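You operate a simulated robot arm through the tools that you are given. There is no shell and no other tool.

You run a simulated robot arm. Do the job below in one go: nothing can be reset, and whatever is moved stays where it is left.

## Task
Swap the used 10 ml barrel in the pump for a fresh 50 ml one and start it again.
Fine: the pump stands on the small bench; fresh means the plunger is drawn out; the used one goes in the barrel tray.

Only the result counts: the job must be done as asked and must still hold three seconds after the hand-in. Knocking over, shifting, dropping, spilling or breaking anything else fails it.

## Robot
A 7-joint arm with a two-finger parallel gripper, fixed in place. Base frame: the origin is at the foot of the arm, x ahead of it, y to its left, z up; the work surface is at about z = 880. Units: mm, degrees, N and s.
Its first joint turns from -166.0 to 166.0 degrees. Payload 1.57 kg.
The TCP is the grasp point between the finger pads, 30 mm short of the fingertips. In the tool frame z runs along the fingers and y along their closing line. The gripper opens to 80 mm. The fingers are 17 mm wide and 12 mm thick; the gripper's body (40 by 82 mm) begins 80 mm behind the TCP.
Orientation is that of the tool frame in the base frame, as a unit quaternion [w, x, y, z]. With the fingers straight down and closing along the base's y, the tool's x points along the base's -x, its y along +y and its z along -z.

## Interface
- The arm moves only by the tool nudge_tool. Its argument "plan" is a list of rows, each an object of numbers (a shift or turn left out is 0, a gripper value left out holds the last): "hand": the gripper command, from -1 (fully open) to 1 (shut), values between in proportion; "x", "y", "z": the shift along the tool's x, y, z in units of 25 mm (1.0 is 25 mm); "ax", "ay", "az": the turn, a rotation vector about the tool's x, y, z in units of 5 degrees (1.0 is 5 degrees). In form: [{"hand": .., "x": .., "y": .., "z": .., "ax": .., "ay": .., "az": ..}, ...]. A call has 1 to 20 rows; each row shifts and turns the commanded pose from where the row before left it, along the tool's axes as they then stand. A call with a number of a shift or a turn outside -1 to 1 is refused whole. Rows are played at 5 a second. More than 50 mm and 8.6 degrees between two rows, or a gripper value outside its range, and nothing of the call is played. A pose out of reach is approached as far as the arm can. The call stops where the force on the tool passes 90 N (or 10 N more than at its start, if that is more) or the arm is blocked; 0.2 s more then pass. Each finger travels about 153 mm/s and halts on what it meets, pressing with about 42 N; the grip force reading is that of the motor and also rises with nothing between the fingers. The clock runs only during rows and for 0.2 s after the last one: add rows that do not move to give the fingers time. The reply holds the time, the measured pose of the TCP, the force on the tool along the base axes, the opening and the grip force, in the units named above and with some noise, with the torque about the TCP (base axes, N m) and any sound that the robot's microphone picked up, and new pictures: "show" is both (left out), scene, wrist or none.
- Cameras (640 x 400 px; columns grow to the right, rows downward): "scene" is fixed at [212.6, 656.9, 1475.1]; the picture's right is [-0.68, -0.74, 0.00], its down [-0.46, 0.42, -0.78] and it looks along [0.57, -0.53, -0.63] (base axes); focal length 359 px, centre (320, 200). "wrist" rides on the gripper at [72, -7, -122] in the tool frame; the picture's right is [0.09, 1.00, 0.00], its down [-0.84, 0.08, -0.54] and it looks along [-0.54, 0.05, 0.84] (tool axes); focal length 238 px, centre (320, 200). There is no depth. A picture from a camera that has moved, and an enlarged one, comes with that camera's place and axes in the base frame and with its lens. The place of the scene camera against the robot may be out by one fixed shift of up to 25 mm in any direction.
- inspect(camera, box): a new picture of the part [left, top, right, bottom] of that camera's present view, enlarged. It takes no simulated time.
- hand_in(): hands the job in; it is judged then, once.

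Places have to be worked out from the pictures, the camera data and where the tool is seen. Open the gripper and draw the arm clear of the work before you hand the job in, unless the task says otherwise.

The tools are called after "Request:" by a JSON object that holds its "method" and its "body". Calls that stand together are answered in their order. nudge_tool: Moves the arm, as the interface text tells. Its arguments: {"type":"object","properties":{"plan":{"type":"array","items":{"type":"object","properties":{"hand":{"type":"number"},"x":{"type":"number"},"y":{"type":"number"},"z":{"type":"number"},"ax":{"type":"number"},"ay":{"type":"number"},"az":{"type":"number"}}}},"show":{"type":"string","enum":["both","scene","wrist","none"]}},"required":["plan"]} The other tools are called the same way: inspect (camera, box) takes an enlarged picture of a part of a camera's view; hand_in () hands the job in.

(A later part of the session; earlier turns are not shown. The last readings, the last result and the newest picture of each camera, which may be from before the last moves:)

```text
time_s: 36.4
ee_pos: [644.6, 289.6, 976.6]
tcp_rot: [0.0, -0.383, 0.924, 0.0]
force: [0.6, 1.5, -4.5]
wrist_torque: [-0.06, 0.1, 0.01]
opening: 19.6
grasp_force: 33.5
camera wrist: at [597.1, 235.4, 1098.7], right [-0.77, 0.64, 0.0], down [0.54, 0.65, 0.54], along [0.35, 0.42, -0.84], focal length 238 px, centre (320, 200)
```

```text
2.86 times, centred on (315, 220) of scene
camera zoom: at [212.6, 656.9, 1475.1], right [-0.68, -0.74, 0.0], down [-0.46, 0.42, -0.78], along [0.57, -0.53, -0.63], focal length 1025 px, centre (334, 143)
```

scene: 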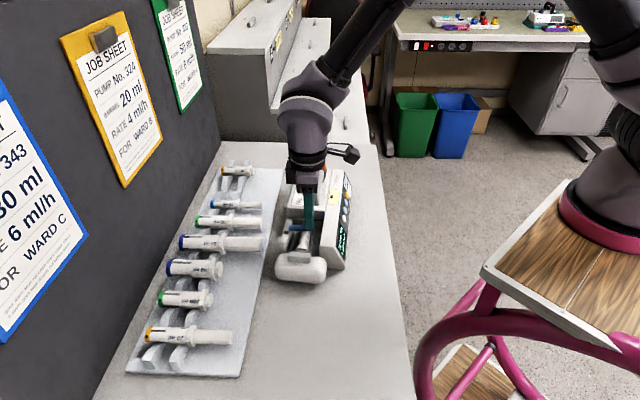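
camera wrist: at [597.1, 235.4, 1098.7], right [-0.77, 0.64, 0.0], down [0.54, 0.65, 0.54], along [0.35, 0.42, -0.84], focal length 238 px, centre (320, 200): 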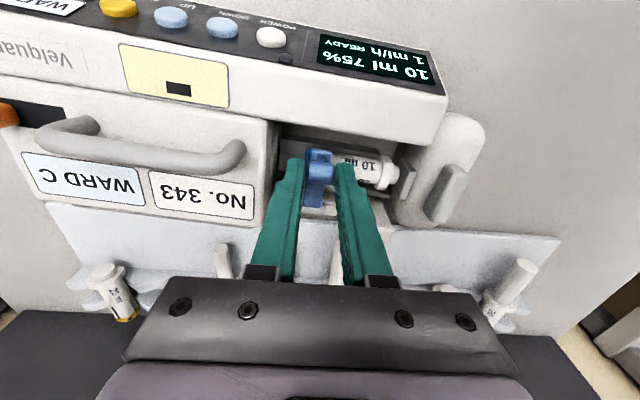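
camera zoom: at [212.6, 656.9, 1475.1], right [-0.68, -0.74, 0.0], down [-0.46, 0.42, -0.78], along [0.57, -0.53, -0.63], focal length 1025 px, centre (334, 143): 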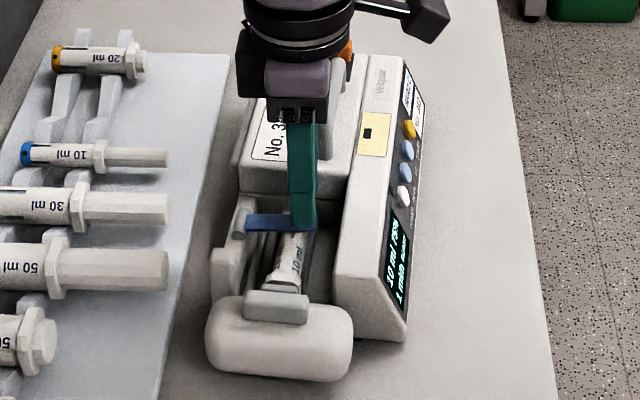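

Display now shows "10 ml READY", and the pump is flat but shifted about 40 mm towards the tray with a slight yaw. I lower the last 3 mm, release the knob and rise to measure the pump's pose so I can slide it back by its handle.

Request:
{"method": "nudge_tool", "body": {"plan": [{"z": 0.11}, {}, {"hand": 0.45}, {}, {"hand": 0.3}, {"z": -1}, {"z": -1}, {"z": -1}, {"z": -1}, {"z": -1, "hand": -1}, {"x": 1}, {"x": 1}, {"x": 1}, {}]}}

Request:
{"method": "inspect", "body": {"camera": "wrist", "box": [150, 20, 470, 220]}}

Request:
{"method": "inspect", "body": {"camera": "scene", "box": [260, 150, 370, 290]}}

```text
time_s: 39.4
ee_pos: [592.2, 236.8, 1098.2]
tcp_rot: [0.0, -0.383, 0.924, 0.0]
force: [-0.5, 0.8, -0.2]
wrist_torque: [-0.04, 0.03, -0.01]
opening: 80.1
grasp_force: 0.0
camera wrist: at [544.7, 181.5, 1220.7], right [-0.77, 0.64, 0.0], down [0.54, 0.65, 0.54], along [0.35, 0.42, -0.84], focal length 238 px, centre (320, 200)
```

scene: 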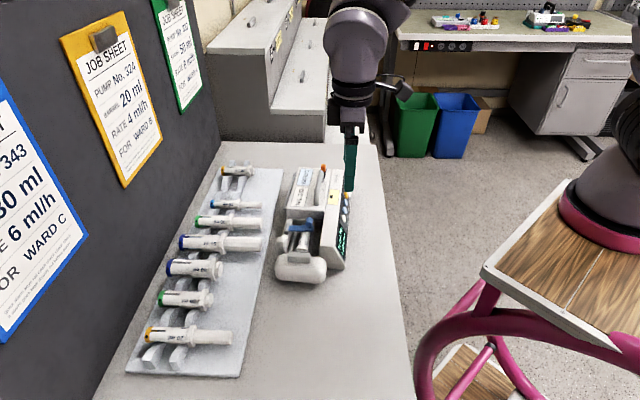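
wrist: 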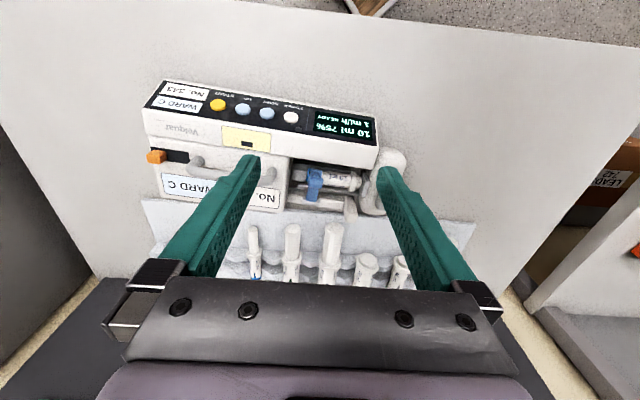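

```text
2.00 times, centred on (310, 120) of wrist
camera zoom: at [544.7, 181.5, 1220.7], right [-0.77, 0.64, 0.0], down [0.54, 0.65, 0.54], along [0.35, 0.42, -0.84], focal length 477 px, centre (340, 360)
```

zoom: 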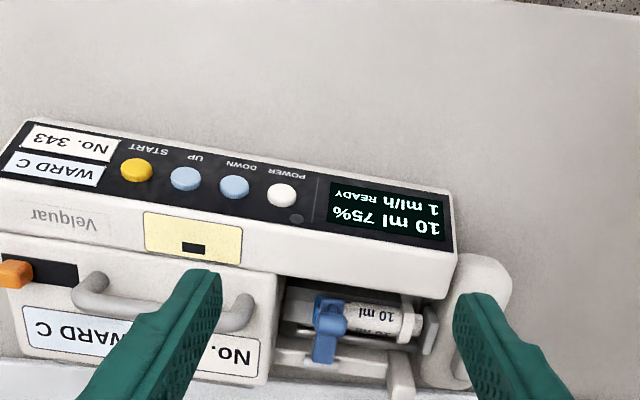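

```text
2.86 times, centred on (315, 220) of scene
camera zoom: at [212.6, 656.9, 1475.1], right [-0.68, -0.74, 0.0], down [-0.46, 0.42, -0.78], along [0.57, -0.53, -0.63], focal length 1025 px, centre (334, 143)
```

zoom: 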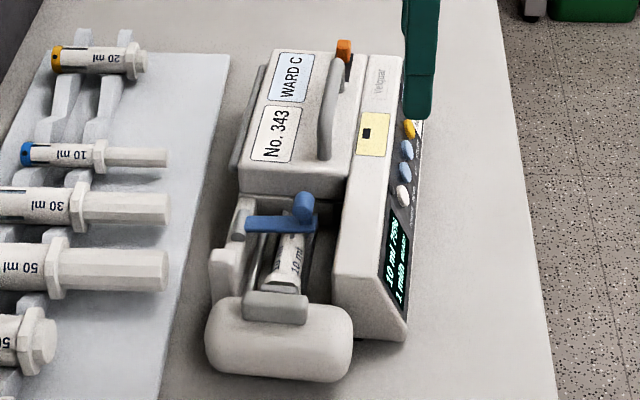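

The pump is flat and shows READY. From the grip points it moved about 49 mm towards the tray and yawed about −4.5°. I go above the handle with the fingers set to close across it.

Request:
{"method": "nudge_tool", "body": {"plan": [{"x": -0.8, "y": -0.947}, {"x": -0.8, "y": -0.947}, {"x": -0.8, "y": -0.947}, {"az": 1}, {"az": 1}, {"az": 1}, {"az": 1}, {"az": 1}, {"az": 1}, {"az": 1}, {"az": 1}, {"az": 1}, {"az": 1}, {"az": 1}, {"az": 1}, {"az": 1}, {"az": 1}, {"az": 1}, {"az": 1}, {"az": 1}], "show": "none"}}

Request:
{"method": "nudge_tool", "body": {"plan": [{"az": 1}, {"az": 0.9}, {"hand": 0}, {}, {}]}}

Request:
{"method": "inspect", "body": {"camera": "wrist", "box": [200, 40, 440, 220]}}

```text
time_s: 43.6
ee_pos: [683.8, 229.6, 1098.9]
tcp_rot: [-0.001, 0.343, 0.939, 0.001]
force: [-0.6, 0.0, -0.3]
wrist_torque: [0.01, -0.02, 0.01]
opening: 79.8
grasp_force: 0.0
```

```text
time_s: 44.8
ee_pos: [684.5, 228.7, 1097.5]
tcp_rot: [0.001, 0.418, 0.908, 0.0]
force: [-0.1, 0.8, -0.3]
wrist_torque: [0.01, 0.01, -0.02]
opening: 40.0
grasp_force: 0.1
camera wrist: at [632.1, 280.0, 1221.0], right [0.7, 0.72, 0.0], down [0.6, -0.59, 0.54], along [0.39, -0.38, -0.84], focal length 238 px, centre (320, 200)
```

scene: 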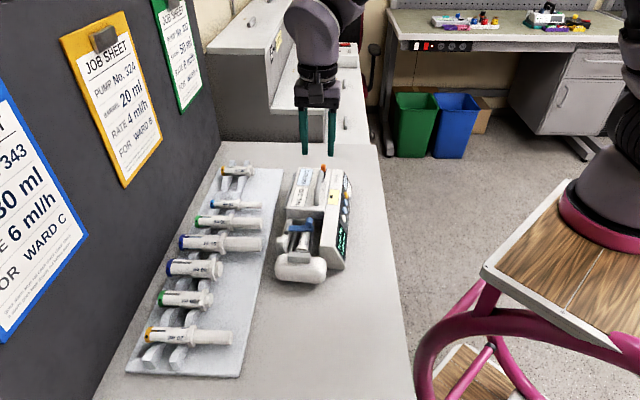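
wrist: 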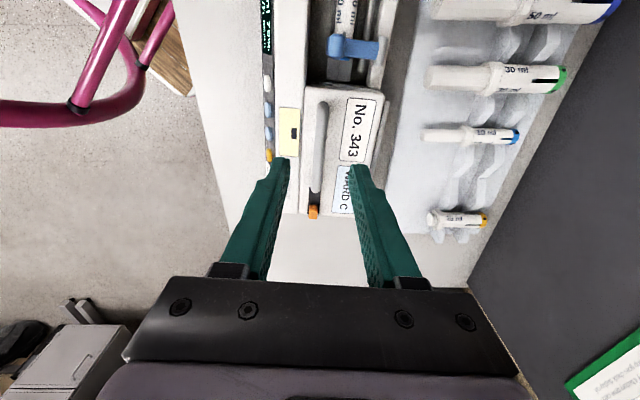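

```text
2.22 times, centred on (320, 130) of wrist
camera zoom: at [632.1, 280.0, 1221.0], right [0.7, 0.72, 0.0], down [0.6, -0.59, 0.54], along [0.39, -0.38, -0.84], focal length 530 px, centre (320, 356)
```

zoom: 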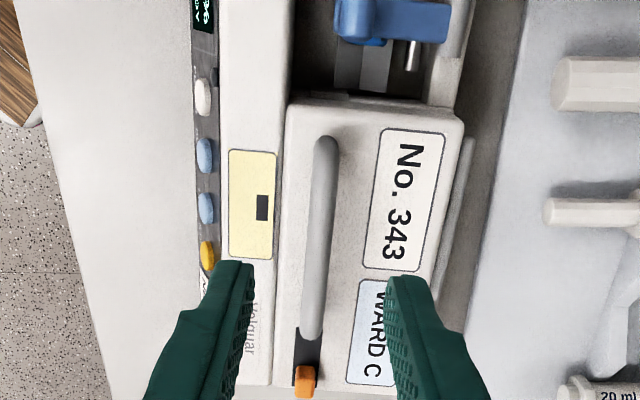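

The handle lines up between the fingers (about 0.7 mm off centre, axis ≈131.5°). I descend around it, above the box top, and close.

Request:
{"method": "nudge_tool", "body": {"plan": [{"z": 0.82, "y": -0.02}, {"z": 0.82}, {"z": 0.82}, {"z": 0.82}, {"z": 0.82}, {}, {"hand": 1}, {}, {}]}}

Request:
{"method": "inspect", "body": {"camera": "wrist", "box": [220, 60, 420, 220]}}

```text
time_s: 46.8
ee_pos: [685.4, 229.2, 995.2]
tcp_rot: [-0.001, 0.419, 0.908, 0.001]
force: [4.8, 3.3, 3.3]
wrist_torque: [0.05, -0.12, 0.02]
opening: 11.7
grasp_force: 28.9
camera wrist: at [631.4, 280.7, 1118.3], right [0.7, 0.72, 0.0], down [0.6, -0.59, 0.54], along [0.39, -0.38, -0.84], focal length 238 px, centre (320, 200)
```

scene: 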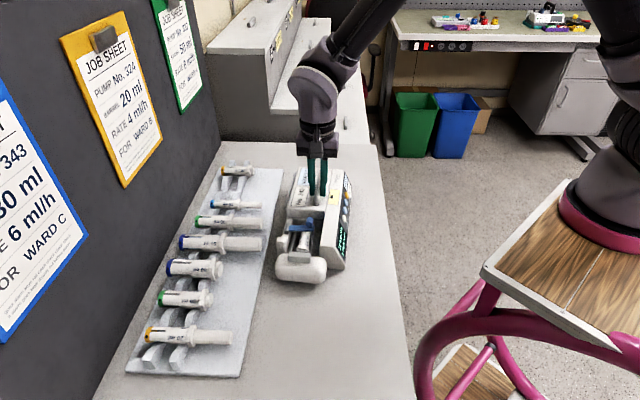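
wrist: 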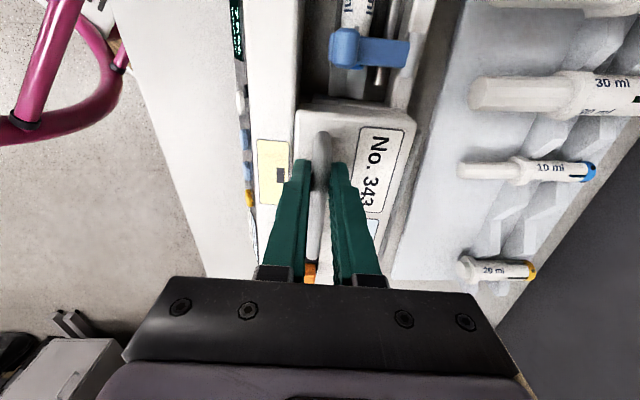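

```text
2.50 times, centred on (320, 140) of wrist
camera zoom: at [631.4, 280.7, 1118.3], right [0.7, 0.72, 0.0], down [0.6, -0.59, 0.54], along [0.39, -0.38, -0.84], focal length 596 px, centre (320, 350)
```

zoom: 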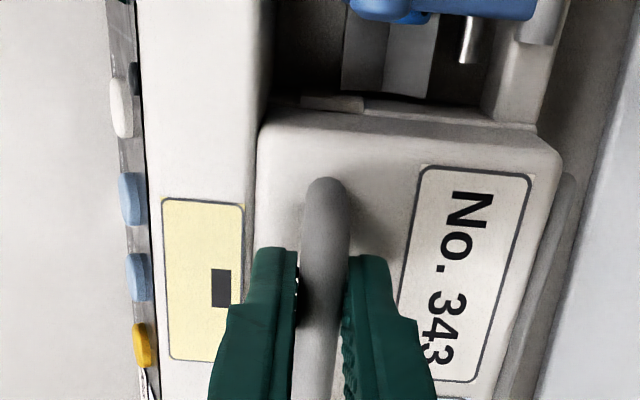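

The handle is held (11.7 mm). I turn the pump back by 4° and slide it 43.6 mm away from the tray, keeping it on the bench.

Request:
{"method": "nudge_tool", "body": {"plan": [{"az": -0.4}, {"az": -0.4}, {}, {"y": -0.29, "x": -0.014}, {"y": -0.29, "x": -0.014}, {"y": -0.29, "x": -0.014}, {"y": -0.29, "x": -0.014}, {"y": -0.29, "x": -0.014}, {"y": -0.294, "x": -0.014}, {}, {}]}}

Request:
{"method": "inspect", "body": {"camera": "scene", "box": [280, 150, 390, 290]}}

```text
time_s: 49.2
ee_pos: [655.0, 196.2, 996.6]
tcp_rot: [0.0, 0.386, 0.922, 0.0]
force: [-0.2, 1.0, -0.8]
wrist_torque: [-0.04, -0.04, 0.0]
opening: 11.8
grasp_force: 29.3
camera wrist: at [598.4, 244.2, 1118.6], right [0.65, 0.76, 0.0], down [0.64, -0.54, 0.54], along [0.41, -0.35, -0.84], focal length 238 px, centre (320, 200)
```

scene: 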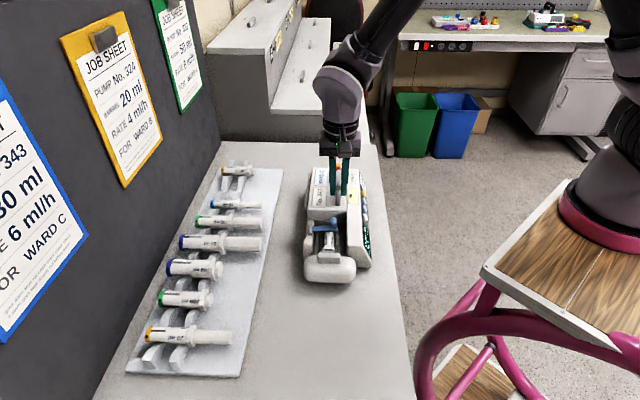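
wrist: 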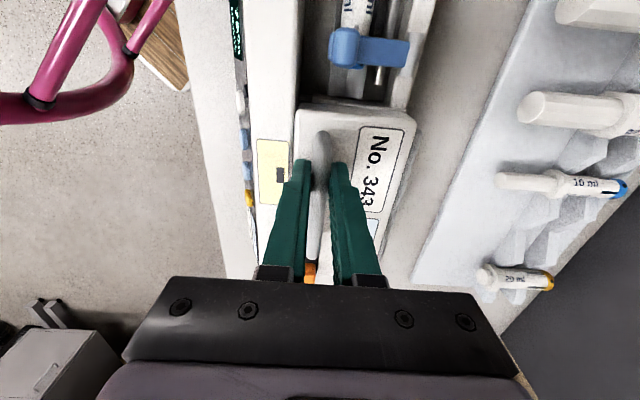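

```text
2.86 times, centred on (335, 220) of scene
camera zoom: at [212.6, 656.9, 1475.1], right [-0.68, -0.74, 0.0], down [-0.46, 0.42, -0.78], along [0.57, -0.53, -0.63], focal length 1025 px, centre (277, 143)
```

zoom: 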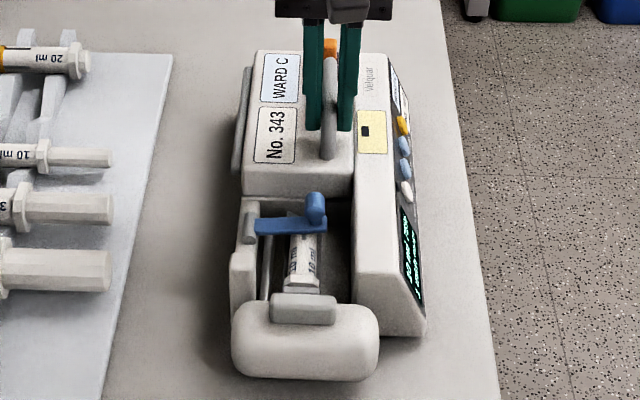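

The pump is back where it started, within about 1–2 mm by the scene picture. I release the handle, rise, turn back, and try in free air whether the tool can tilt so it could follow the clamp arm.

Request:
{"method": "nudge_tool", "body": {"plan": [{"hand": 0.3}, {}, {"z": -0.9}, {"z": -0.9}, {"z": -0.9}, {"z": -0.9}, {"az": -1}, {"az": -1}, {"az": -1}, {"az": -1}, {"az": -1}, {"az": -1}, {"az": -1}, {"az": -1}, {"az": -1}, {"az": -1}, {"az": -1}, {"az": -1}, {"az": -1}, {"az": -1}], "show": "none"}}

Request:
{"method": "nudge_tool", "body": {"plan": [{"az": -1}, {"az": -1}, {"az": -1}, {"az": -1}, {}], "show": "none"}}

```text
time_s: 53.4
ee_pos: [655.6, 197.3, 1086.6]
tcp_rot: [0.0, -0.214, 0.977, 0.0]
force: [-0.2, 0.8, -0.2]
wrist_torque: [-0.01, 0.0, -0.01]
opening: 28.1
grasp_force: 0.0
```

```text
time_s: 54.6
ee_pos: [654.6, 197.3, 1087.3]
tcp_rot: [-0.001, -0.38, 0.925, 0.0]
force: [0.4, 0.8, -0.5]
wrist_torque: [-0.04, 0.0, 0.05]
opening: 27.9
grasp_force: 0.1
```

Request:
{"method": "nudge_tool", "body": {"plan": [{"az": -0.1, "y": 0.95}, {"y": 0.95}, {"y": 0.95}, {}, {"ay": 1}, {"ay": 1}, {"ay": 1}, {"ay": 1}, {"ay": 1}, {"ay": 1}, {"ay": 1}, {"ay": 1}, {"ay": 1}, {"ay": 1}, {"ay": 1}, {"ay": 1}, {}]}}

```text
time_s: 58.2
ee_pos: [603.8, 247.5, 1087.2]
tcp_rot: [-0.462, -0.331, 0.8, -0.192]
force: [-0.5, 0.0, 0.0]
wrist_torque: [0.01, 0.01, 0.0]
opening: 28.1
grasp_force: 0.1
camera wrist: at [657.3, 292.4, 1209.8], right [-0.74, 0.67, 0.08], down [0.57, 0.68, -0.45], along [-0.36, -0.29, -0.89], focal length 238 px, centre (320, 200)
```

scene: 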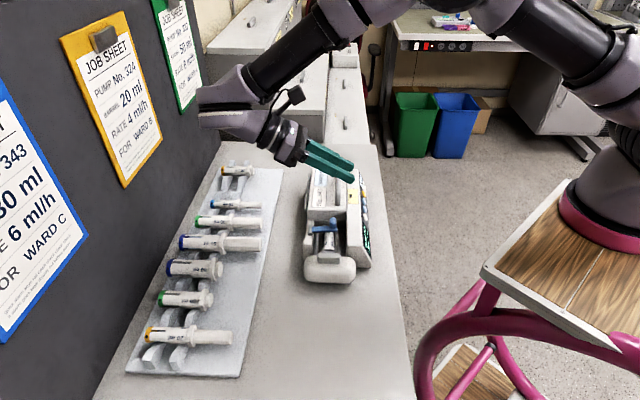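
wrist: 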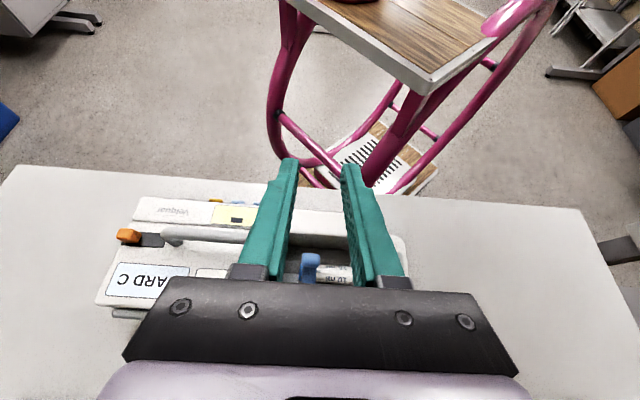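

A 60° tilt works. I check another 15° here.

Request:
{"method": "nudge_tool", "body": {"plan": [{"ay": 1}, {"ay": 1}, {"ay": 1}, {}], "show": "scene"}}

```text
time_s: 59.2
ee_pos: [603.6, 247.1, 1086.4]
tcp_rot: [-0.497, -0.323, 0.779, -0.205]
force: [0.9, -0.4, -0.8]
wrist_torque: [0.02, -0.03, -0.03]
opening: 28.0
grasp_force: 0.0
out of reach, approached as far as the arm can: row 2, 3
```

scene: 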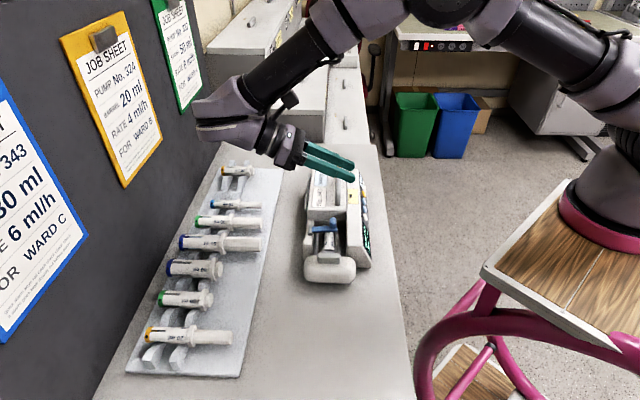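

The tilt limit is about 65°. I will grip the knob with the tool pre-tilted −20° the other way, giving about 80° of swing. I go to that hover pose and check the view.

Request:
{"method": "nudge_tool", "body": {"plan": [{"ay": -1}, {"ay": -1}, {"ay": -1}, {"ay": -1}, {"ay": -1}, {"ay": -1}, {"ay": -1}, {"ay": -1}, {"ay": -1}, {"ay": -1}, {"ay": -1}, {"ay": -1}, {"ay": -1}, {"ay": -1}, {"ay": -1}, {"ay": -1}, {"ay": -1}, {"x": 0.73, "z": 0.6}, {"x": 0.73, "z": 0.6}, {}]}}

Request:
{"method": "inspect", "body": {"camera": "wrist", "box": [220, 80, 420, 220]}}

```text
time_s: 63.4
ee_pos: [586.9, 231.1, 1045.9]
tcp_rot: [0.161, -0.377, 0.91, 0.067]
force: [0.1, -1.0, 0.5]
wrist_torque: [0.03, 0.03, 0.02]
opening: 27.8
grasp_force: 0.0
camera wrist: at [513.1, 149.1, 1135.3], right [-0.77, 0.64, -0.03], down [0.37, 0.48, 0.8], along [0.53, 0.6, -0.6], focal length 238 px, centre (320, 200)
```

scene: 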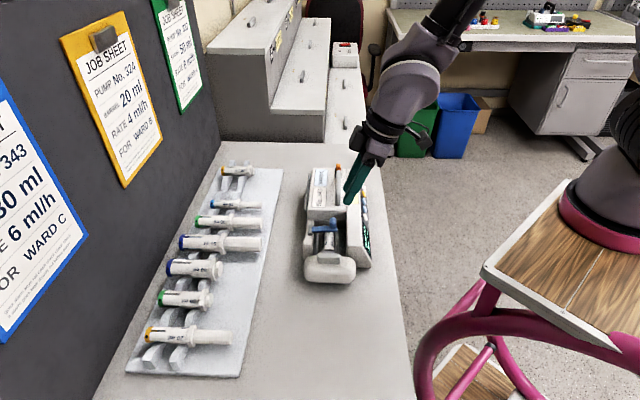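
wrist: 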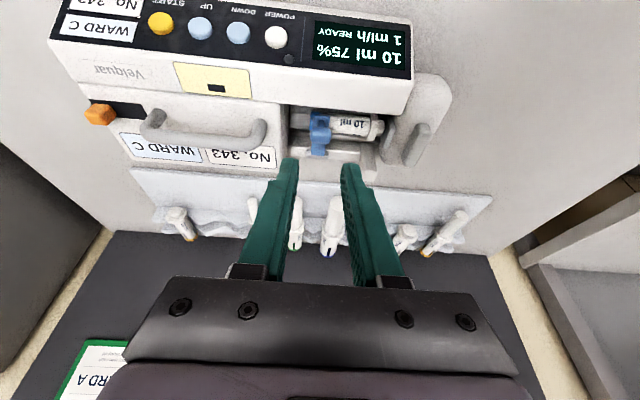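

```text
2.86 times, centred on (320, 150) of wrist
camera zoom: at [513.1, 149.1, 1135.3], right [-0.77, 0.64, -0.03], down [0.37, 0.48, 0.8], along [0.53, 0.6, -0.6], focal length 681 px, centre (320, 343)
```

zoom: 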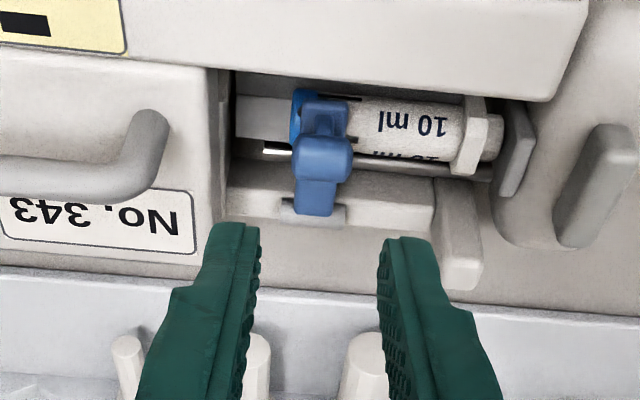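

The knob is at b≈611 (across-pump axis) and the hinge at b≈657, z≈929.5. Before the arc I test in air whether a row shifts along the axes before or after its own turn.

Request:
{"method": "nudge_tool", "body": {"plan": [{"z": 1, "ay": 1}, {"z": -1, "ay": -1}, {"z": 1, "ay": 1}, {"z": -1, "ay": -1}, {"z": 1, "ay": 1}, {"z": -1, "ay": -1}, {}, {}], "show": "none"}}

```text
time_s: 65.2
ee_pos: [594.2, 233.7, 1047.9]
tcp_rot: [0.161, -0.377, 0.91, 0.067]
force: [0.2, 0.0, -0.6]
wrist_torque: [0.02, 0.01, 0.0]
opening: 27.9
grasp_force: 0.1
```

Request:
{"method": "nudge_tool", "body": {"plan": [{}], "show": "none"}}

Request:
{"method": "nudge_tool", "body": {"plan": [{}], "show": "wrist"}}

Request:
{"method": "inspect", "body": {"camera": "wrist", "box": [220, 80, 420, 220]}}

```text
time_s: 65.6
ee_pos: [592.6, 233.8, 1048.9]
tcp_rot: [0.16, -0.377, 0.91, 0.067]
force: [0.5, -0.1, -0.4]
wrist_torque: [0.03, -0.02, 0.01]
opening: 28.1
grasp_force: 0.1
```

```text
time_s: 66.0
ee_pos: [593.8, 233.9, 1048.5]
tcp_rot: [0.161, -0.377, 0.91, 0.067]
force: [0.9, 0.2, -0.1]
wrist_torque: [0.02, -0.02, 0.02]
opening: 28.0
grasp_force: 0.1
camera wrist: at [520.3, 152.5, 1138.6], right [-0.77, 0.64, -0.03], down [0.37, 0.48, 0.8], along [0.53, 0.6, -0.61], focal length 238 px, centre (320, 200)
```

wrist: 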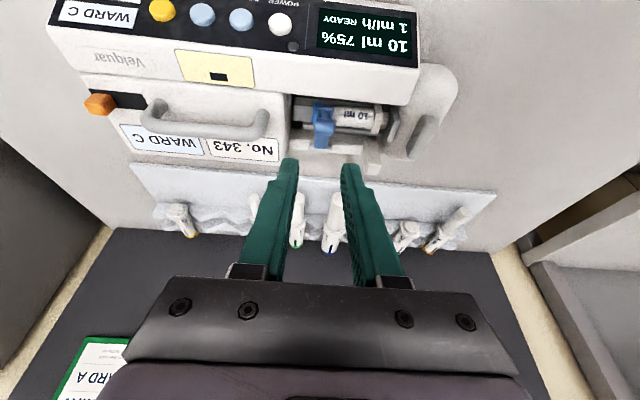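

```text
2.86 times, centred on (320, 150) of wrist
camera zoom: at [520.3, 152.5, 1138.6], right [-0.77, 0.64, -0.03], down [0.37, 0.48, 0.8], along [0.53, 0.6, -0.61], focal length 681 px, centre (320, 343)
```

zoom: 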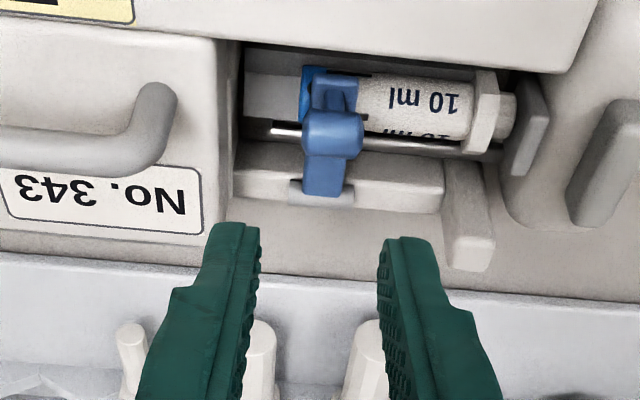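

The shift uses the axes before the turn, as stated. The TCP is at a≈−254.4 (along-pump axis) and the knob at a≈−251.7, so I correct sideways, descend along the tilted tool and close on the knob.

Request:
{"method": "nudge_tool", "body": {"plan": [{"y": 0.11, "x": 0.356}, {"z": 0.8}, {"z": 0.8}, {"z": 0.8}, {"z": 0.82}, {}, {}], "show": "wrist"}}

Request:
{"method": "inspect", "body": {"camera": "wrist", "box": [240, 100, 400, 220]}}

```text
time_s: 67.6
ee_pos: [603.5, 251.4, 969.2]
tcp_rot: [0.16, -0.376, 0.91, 0.066]
force: [-0.1, 0.4, 0.7]
wrist_torque: [-0.03, 0.01, -0.02]
opening: 27.8
grasp_force: 0.0
camera wrist: at [530.4, 169.5, 1059.5], right [-0.77, 0.64, -0.03], down [0.37, 0.48, 0.8], along [0.53, 0.6, -0.6], focal length 238 px, centre (320, 200)
```

wrist: 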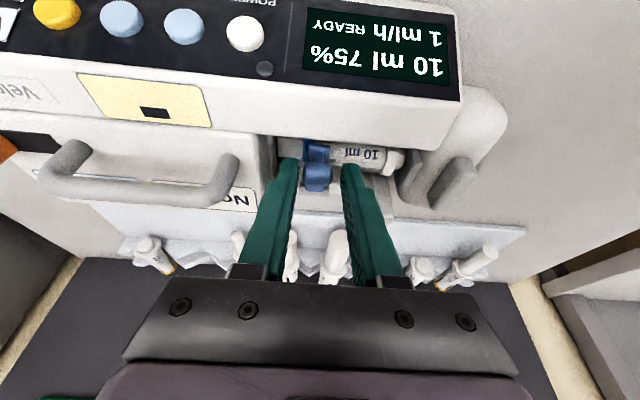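

```text
3.33 times, centred on (320, 160) of wrist
camera zoom: at [530.4, 169.5, 1059.5], right [-0.77, 0.64, -0.03], down [0.37, 0.48, 0.8], along [0.53, 0.6, -0.6], focal length 794 px, centre (320, 333)
```

zoom: 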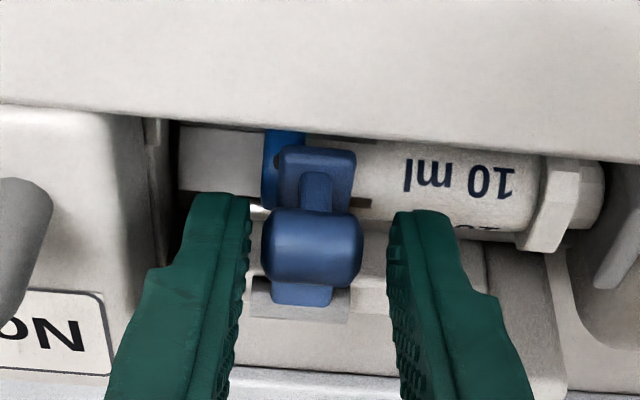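

Request:
{"method": "nudge_tool", "body": {"plan": [{"y": -0.07}, {}, {"hand": 1}, {}, {}], "show": "wrist"}}

Request:
{"method": "inspect", "body": {"camera": "wrist", "box": [240, 100, 400, 220]}}

```text
time_s: 68.8
ee_pos: [605.4, 249.2, 968.7]
tcp_rot: [0.16, -0.377, 0.91, 0.067]
force: [-1.1, 1.5, -0.7]
wrist_torque: [0.04, 0.01, 0.04]
opening: 19.6
grasp_force: 34.2
camera wrist: at [531.7, 168.1, 1059.4], right [-0.77, 0.64, -0.03], down [0.37, 0.48, 0.8], along [0.53, 0.6, -0.61], focal length 238 px, centre (320, 200)
```

wrist: 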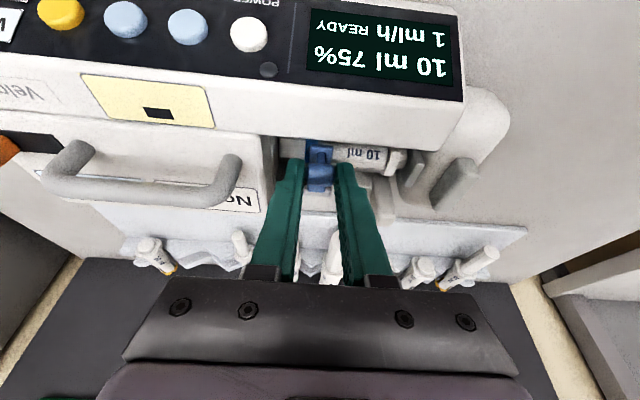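

```text
3.33 times, centred on (320, 160) of wrist
camera zoom: at [531.7, 168.1, 1059.4], right [-0.77, 0.64, -0.03], down [0.37, 0.48, 0.8], along [0.53, 0.6, -0.61], focal length 794 px, centre (320, 333)
```

zoom: 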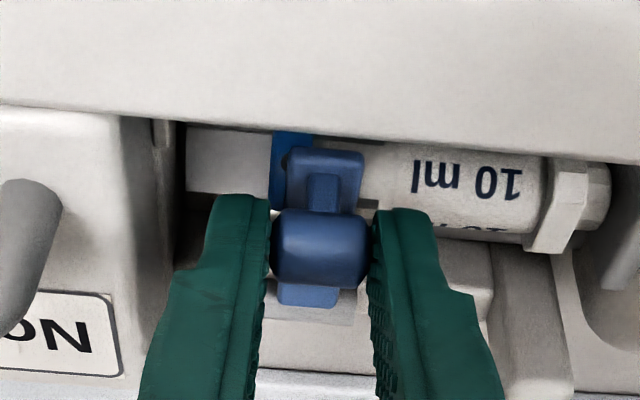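

The knob is gripped. Now I rotate the tool with the arm about the hinge, 15° first, then check.

Request:
{"method": "nudge_tool", "body": {"plan": [{"x": -0.197, "z": -0.118, "ay": 1}, {"x": -0.197, "z": -0.118, "ay": 1}, {"x": -0.197, "z": -0.118, "ay": 1}, {}]}}

Request:
{"method": "inspect", "body": {"camera": "scene", "box": [280, 150, 390, 290]}}

```text
time_s: 69.8
ee_pos: [614.2, 257.7, 982.8]
tcp_rot: [0.041, -0.383, 0.923, 0.017]
force: [1.8, 3.6, 10.2]
wrist_torque: [0.51, -0.46, -0.04]
opening: 19.8
grasp_force: 33.6
camera wrist: at [559.1, 195.3, 1097.1], right [-0.77, 0.64, -0.01], down [0.5, 0.61, 0.61], along [0.4, 0.47, -0.79], focal length 238 px, centre (320, 200)
```

scene: 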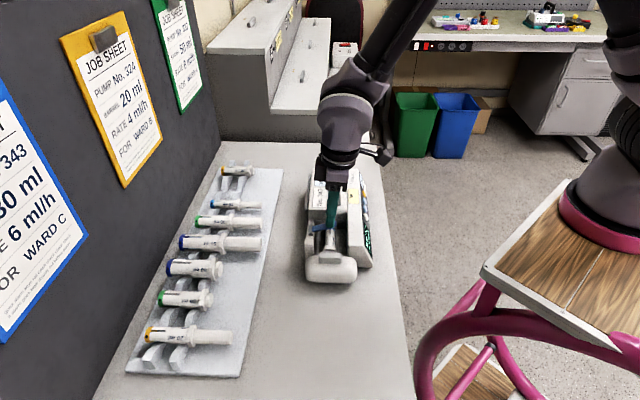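
wrist: 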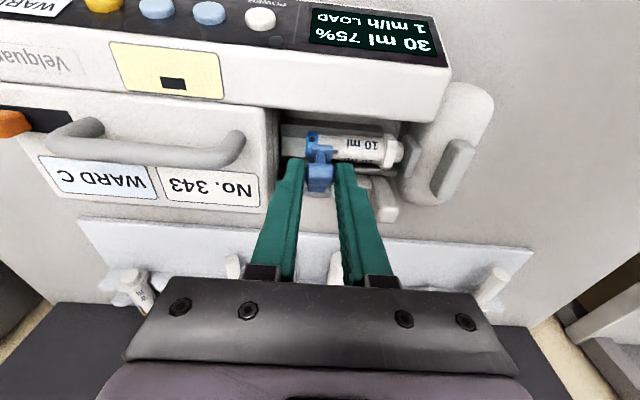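

```text
2.86 times, centred on (335, 220) of scene
camera zoom: at [212.6, 656.9, 1475.1], right [-0.68, -0.74, 0.0], down [-0.46, 0.42, -0.78], along [0.57, -0.53, -0.63], focal length 1025 px, centre (277, 143)
```

zoom: 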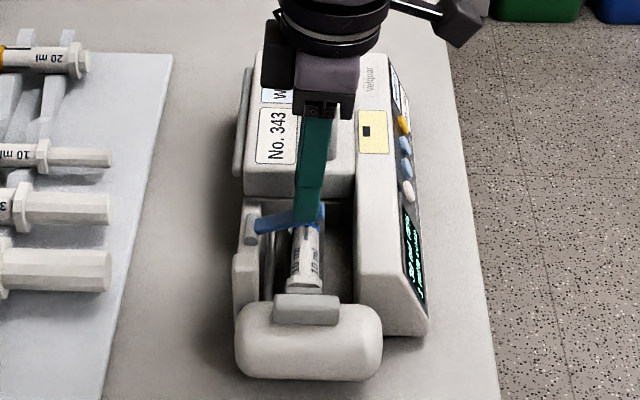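

The arm is opening ("30 ml LOAD") and the pump stays put. The 10 N preload suggests the hinge is about 5 mm further out, so I correct the arc centre and go on 15° more.

Request:
{"method": "nudge_tool", "body": {"plan": [{"x": -0.213, "z": -0.205, "ay": 1}, {"x": -0.207, "z": -0.133, "ay": 1}, {"x": -0.207, "z": -0.133, "ay": 1}, {}]}}

Request:
{"method": "inspect", "body": {"camera": "scene", "box": [280, 150, 390, 290]}}

```text
time_s: 70.8
ee_pos: [625.1, 268.9, 992.6]
tcp_rot: [-0.081, -0.381, 0.921, -0.033]
force: [0.9, -2.7, 0.4]
wrist_torque: [-0.15, 0.08, -0.1]
opening: 19.6
grasp_force: 33.9
camera wrist: at [593.1, 229.4, 1125.6], right [-0.77, 0.64, 0.02], down [0.6, 0.7, 0.39], along [0.24, 0.31, -0.92], focal length 238 px, centre (320, 200)
```

scene: 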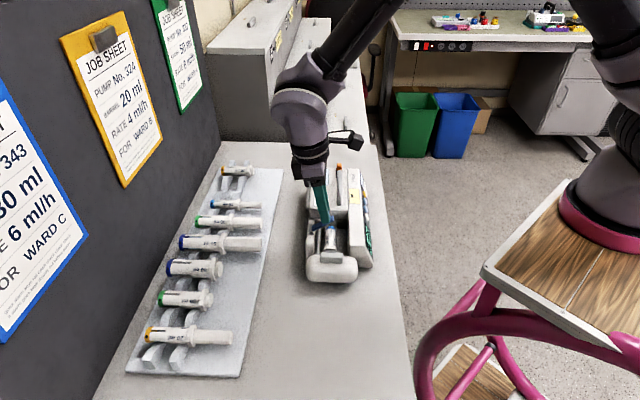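
wrist: 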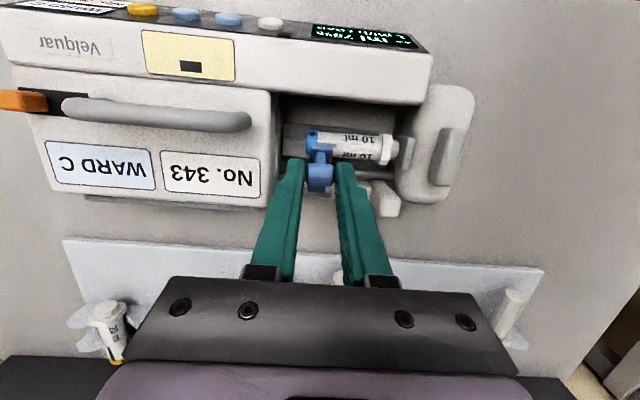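

```text
2.86 times, centred on (335, 220) of scene
camera zoom: at [212.6, 656.9, 1475.1], right [-0.68, -0.74, 0.0], down [-0.46, 0.42, -0.78], along [0.57, -0.53, -0.63], focal length 1025 px, centre (277, 143)
```

zoom: 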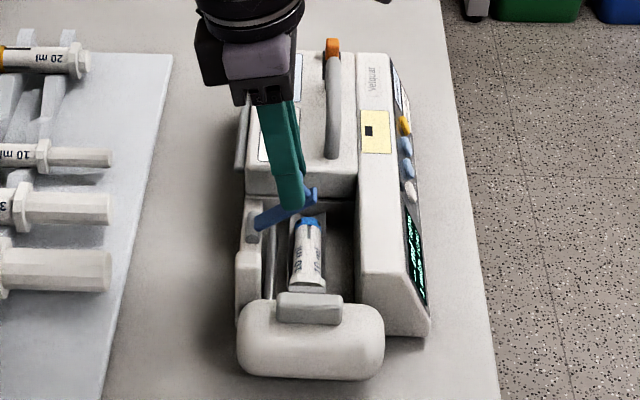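

Forces are small and the arm is 30° up. Continuing 15° more with the same increments.

Request:
{"method": "nudge_tool", "body": {"plan": [{"x": -0.205, "z": -0.13, "ay": 1}, {"x": -0.205, "z": -0.13, "ay": 1}, {"x": -0.205, "z": -0.13, "ay": 1}, {}]}}

Request:
{"method": "inspect", "body": {"camera": "scene", "box": [280, 150, 390, 290]}}

```text
time_s: 71.8
ee_pos: [636.5, 281.8, 998.0]
tcp_rot: [-0.199, -0.374, 0.902, -0.083]
force: [0.5, 2.6, -0.6]
wrist_torque: [0.15, -0.07, 0.03]
opening: 19.7
grasp_force: 33.6
camera wrist: at [630.2, 267.4, 1139.1], right [-0.76, 0.64, 0.04], down [0.64, 0.75, 0.14], along [0.06, 0.13, -0.99], focal length 238 px, centre (320, 200)
```

scene: 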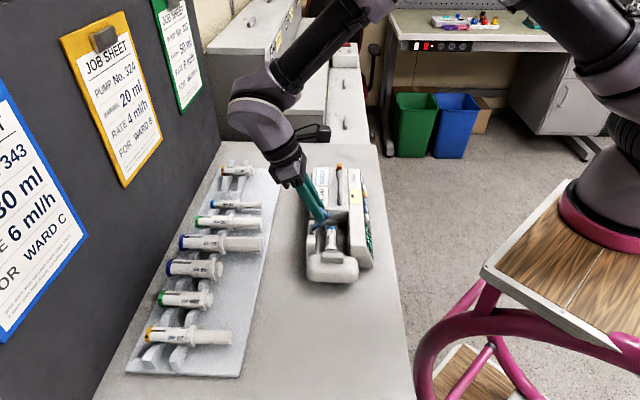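
wrist: 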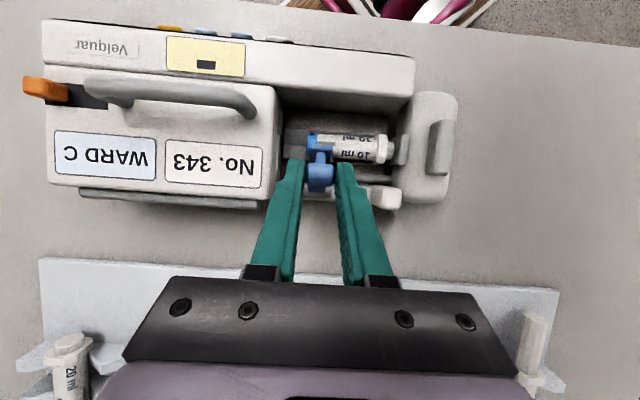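

```text
2.86 times, centred on (335, 220) of scene
camera zoom: at [212.6, 656.9, 1475.1], right [-0.68, -0.74, 0.0], down [-0.46, 0.42, -0.78], along [0.57, -0.53, -0.63], focal length 1025 px, centre (277, 143)
```

zoom: 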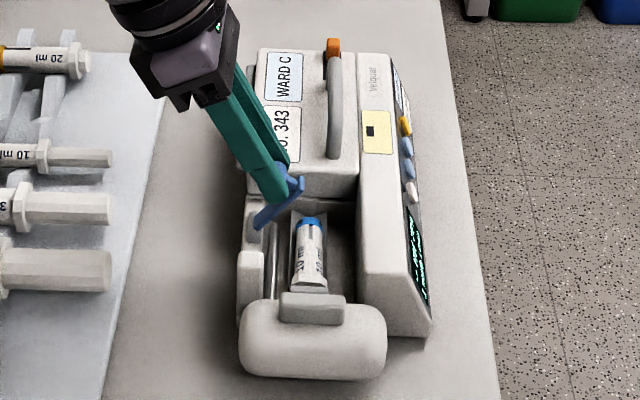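

45° open, pump steady. Continuing.

Request:
{"method": "nudge_tool", "body": {"plan": [{"x": -0.205, "z": -0.13, "ay": 1}, {"x": -0.205, "z": -0.13, "ay": 1}, {"x": -0.205, "z": -0.13, "ay": 1}, {"x": -0.205, "z": -0.13, "ay": 1}, {}]}}

Request:
{"method": "inspect", "body": {"camera": "scene", "box": [280, 150, 390, 290]}}

```text
time_s: 73.0
ee_pos: [653.5, 297.6, 997.8]
tcp_rot: [-0.355, -0.353, 0.853, -0.146]
force: [0.3, 0.3, -4.0]
wrist_torque: [0.04, -0.06, -0.03]
opening: 19.9
grasp_force: 33.7
camera wrist: at [681.7, 317.8, 1135.2], right [-0.75, 0.66, 0.06], down [0.63, 0.74, -0.21], along [-0.19, -0.12, -0.98], focal length 238 px, centre (320, 200)
```

scene: 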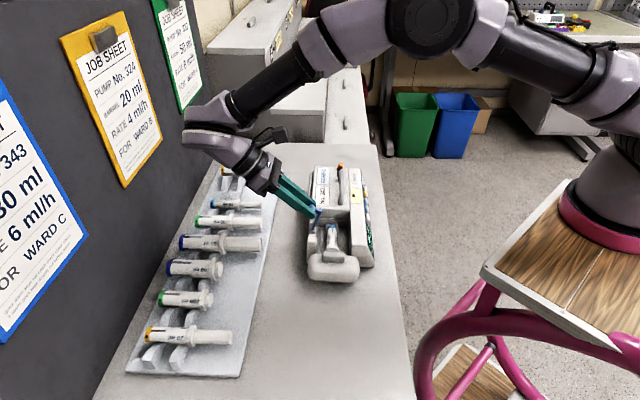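
wrist: 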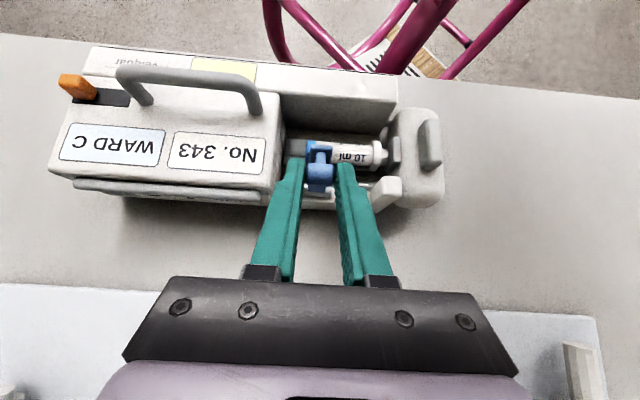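

```text
2.86 times, centred on (335, 220) of scene
camera zoom: at [212.6, 656.9, 1475.1], right [-0.68, -0.74, 0.0], down [-0.46, 0.42, -0.78], along [0.57, -0.53, -0.63], focal length 1025 px, centre (277, 143)
```

zoom: 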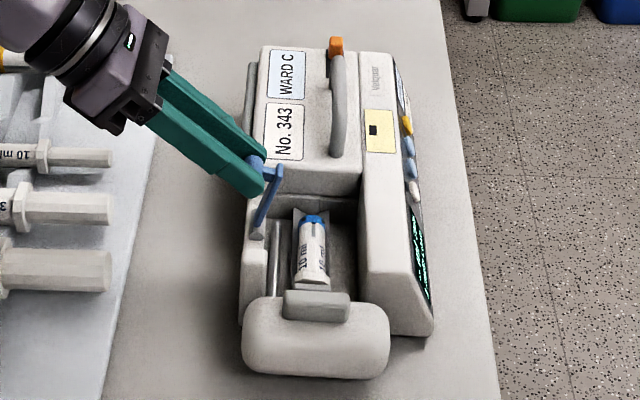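

About 65° open. A slight upward pull of 4 N shows, so I ease it down a little and go the last 15°.

Request:
{"method": "nudge_tool", "body": {"plan": [{"x": -0.245, "z": -0.09, "ay": 1}, {"x": -0.205, "z": -0.13, "ay": 1}, {"x": -0.205, "z": -0.13, "ay": 1}, {}]}}

Request:
{"method": "inspect", "body": {"camera": "scene", "box": [280, 150, 390, 290]}}

```text
time_s: 74.0
ee_pos: [662.1, 305.0, 992.7]
tcp_rot: [-0.426, -0.34, 0.82, -0.176]
force: [0.4, -1.6, -4.3]
wrist_torque: [0.03, -0.04, 0.03]
opening: 19.7
grasp_force: 34.0
out of reach, approached as far as the arm can: row 3
camera wrist: at [707.3, 342.2, 1122.6], right [-0.74, 0.67, 0.07], down [0.6, 0.71, -0.37], along [-0.3, -0.23, -0.92], focal length 238 px, centre (320, 200)
```

scene: 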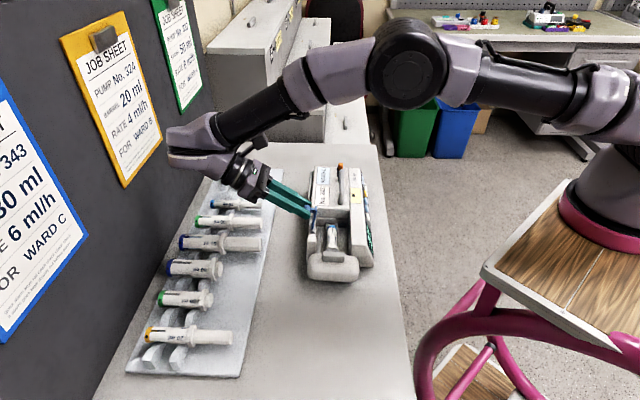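
wrist: 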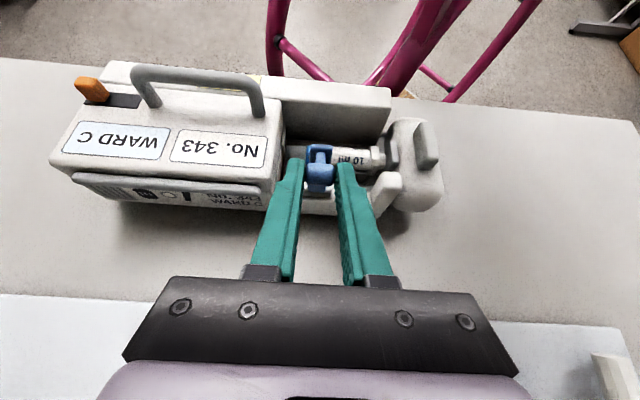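

```text
2.86 times, centred on (335, 220) of scene
camera zoom: at [212.6, 656.9, 1475.1], right [-0.68, -0.74, 0.0], down [-0.46, 0.42, -0.78], along [0.57, -0.53, -0.63], focal length 1025 px, centre (277, 143)
```

zoom: 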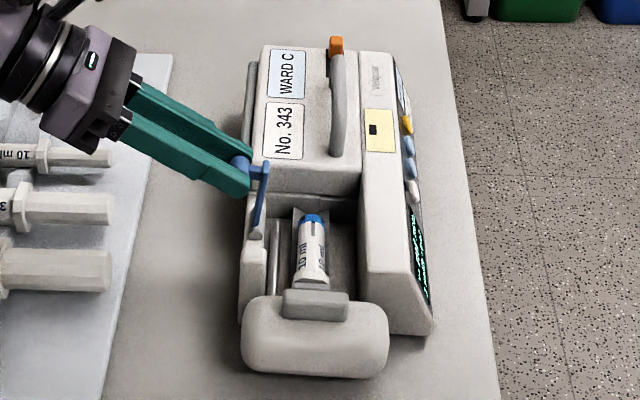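

The arm stands about 75° up, near upright. I open the fingers a little and see whether it stays.

Request:
{"method": "nudge_tool", "body": {"plan": [{"hand": 0.3}, {}, {"z": -0.6}, {"z": -0.8}, {"z": -0.8}, {}]}}

Request:
{"method": "inspect", "body": {"camera": "scene", "box": [280, 150, 390, 290]}}

Request:
{"method": "inspect", "body": {"camera": "wrist", "box": [40, 50, 460, 220]}}

```text
time_s: 75.4
ee_pos: [666.3, 309.8, 998.8]
tcp_rot: [-0.426, -0.339, 0.82, -0.176]
force: [-0.1, 0.3, -0.2]
wrist_torque: [0.0, -0.03, 0.0]
opening: 28.0
grasp_force: 0.1
out of reach, approached as far as the arm can: row 3, 4, 5
camera wrist: at [711.3, 347.2, 1127.1], right [-0.74, 0.67, 0.08], down [0.6, 0.71, -0.37], along [-0.3, -0.23, -0.92], focal length 238 px, centre (320, 200)
```

scene: 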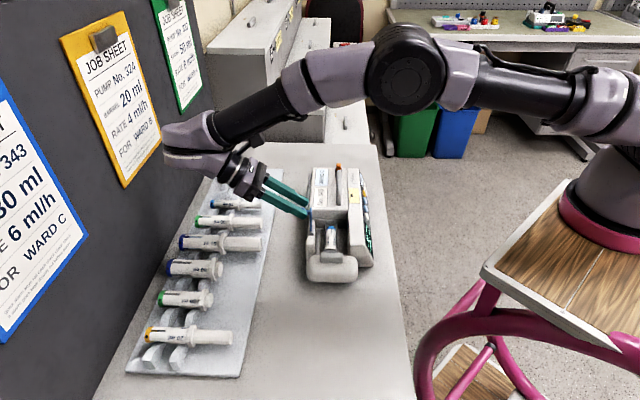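
wrist: 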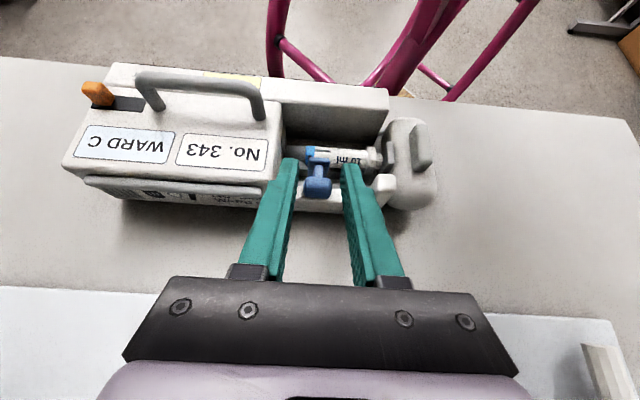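

```text
2.86 times, centred on (335, 220) of scene
camera zoom: at [212.6, 656.9, 1475.1], right [-0.68, -0.74, 0.0], down [-0.46, 0.42, -0.78], along [0.57, -0.53, -0.63], focal length 1025 px, centre (277, 143)
```

zoom: 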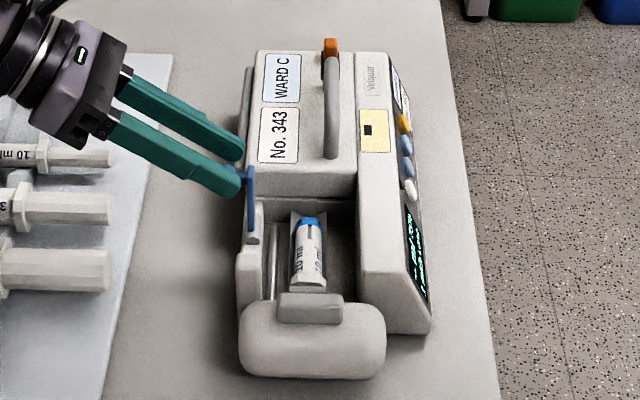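

```text
1.52 times, centred on (250, 135) of wrist
camera zoom: at [711.3, 347.2, 1127.1], right [-0.74, 0.67, 0.08], down [0.6, 0.71, -0.37], along [-0.3, -0.23, -0.92], focal length 363 px, centre (427, 299)
```

zoom: 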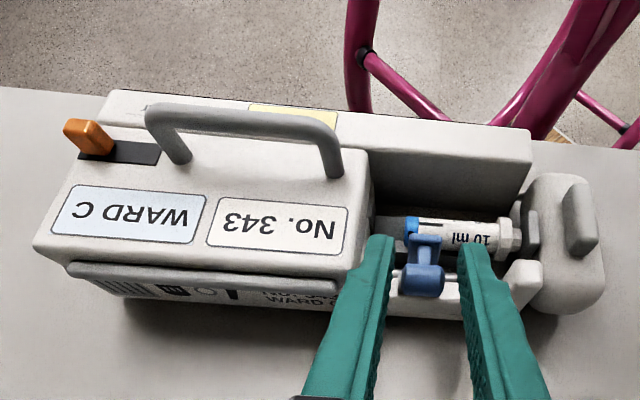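

The clamp arm fell to its open stop and stays. I move straight up off the knob, then level the tool.

Request:
{"method": "nudge_tool", "body": {"plan": [{"x": 0.819, "z": -0.574}, {"x": 0.819, "z": -0.574}, {"x": 0.819, "z": -0.574}, {"ay": -1}, {"ay": -1}, {"ay": -1}, {"ay": -1}, {"ay": -1}, {"ay": -1}, {"ay": -1}, {"ay": -1}, {"ay": -1}, {"ay": -1}, {"ay": -1}, {}]}}

Request:
{"method": "inspect", "body": {"camera": "wrist", "box": [160, 60, 480, 260]}}

```text
time_s: 78.6
ee_pos: [666.7, 310.6, 1021.6]
tcp_rot: [0.001, -0.382, 0.924, 0.0]
force: [-0.5, -0.7, -0.8]
wrist_torque: [-0.02, -0.03, 0.0]
opening: 28.2
grasp_force: 0.1
out of reach, approached as far as the arm can: row 2, 3
camera wrist: at [618.4, 255.5, 1144.8], right [-0.77, 0.64, 0.0], down [0.54, 0.65, 0.54], along [0.35, 0.42, -0.84], focal length 238 px, centre (320, 200)
```

scene: 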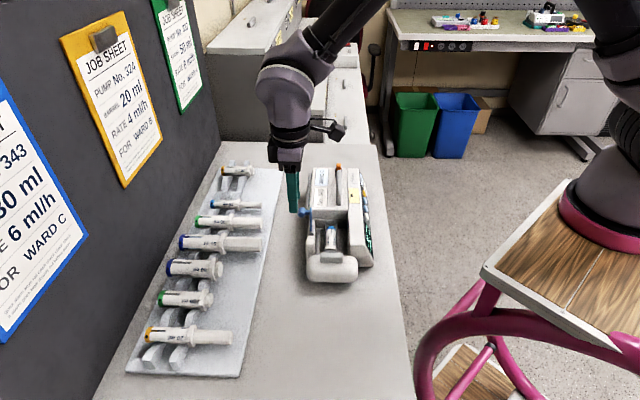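
wrist: 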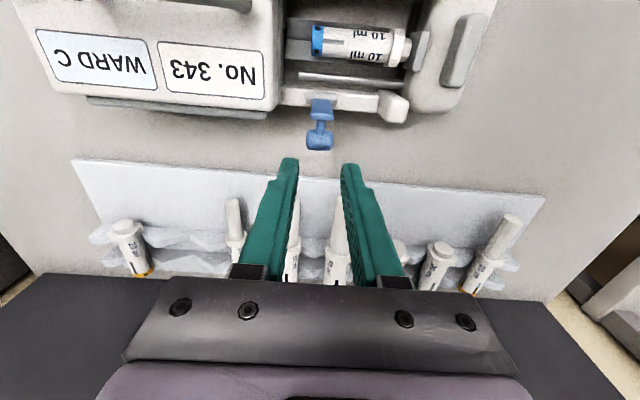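

```text
2.00 times, centred on (320, 160) of wrist
camera zoom: at [618.4, 255.5, 1144.8], right [-0.77, 0.64, 0.0], down [0.54, 0.65, 0.54], along [0.35, 0.42, -0.84], focal length 477 px, centre (320, 280)
```

zoom: 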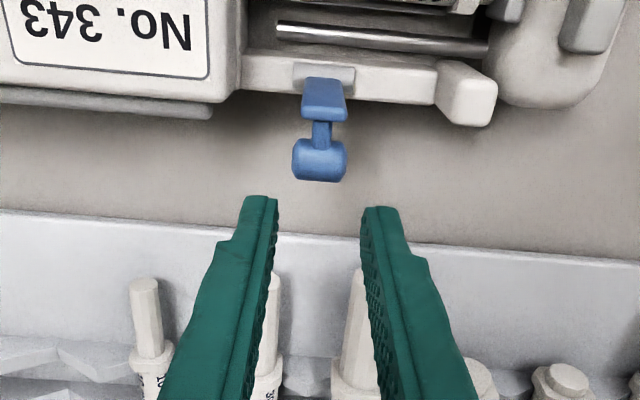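

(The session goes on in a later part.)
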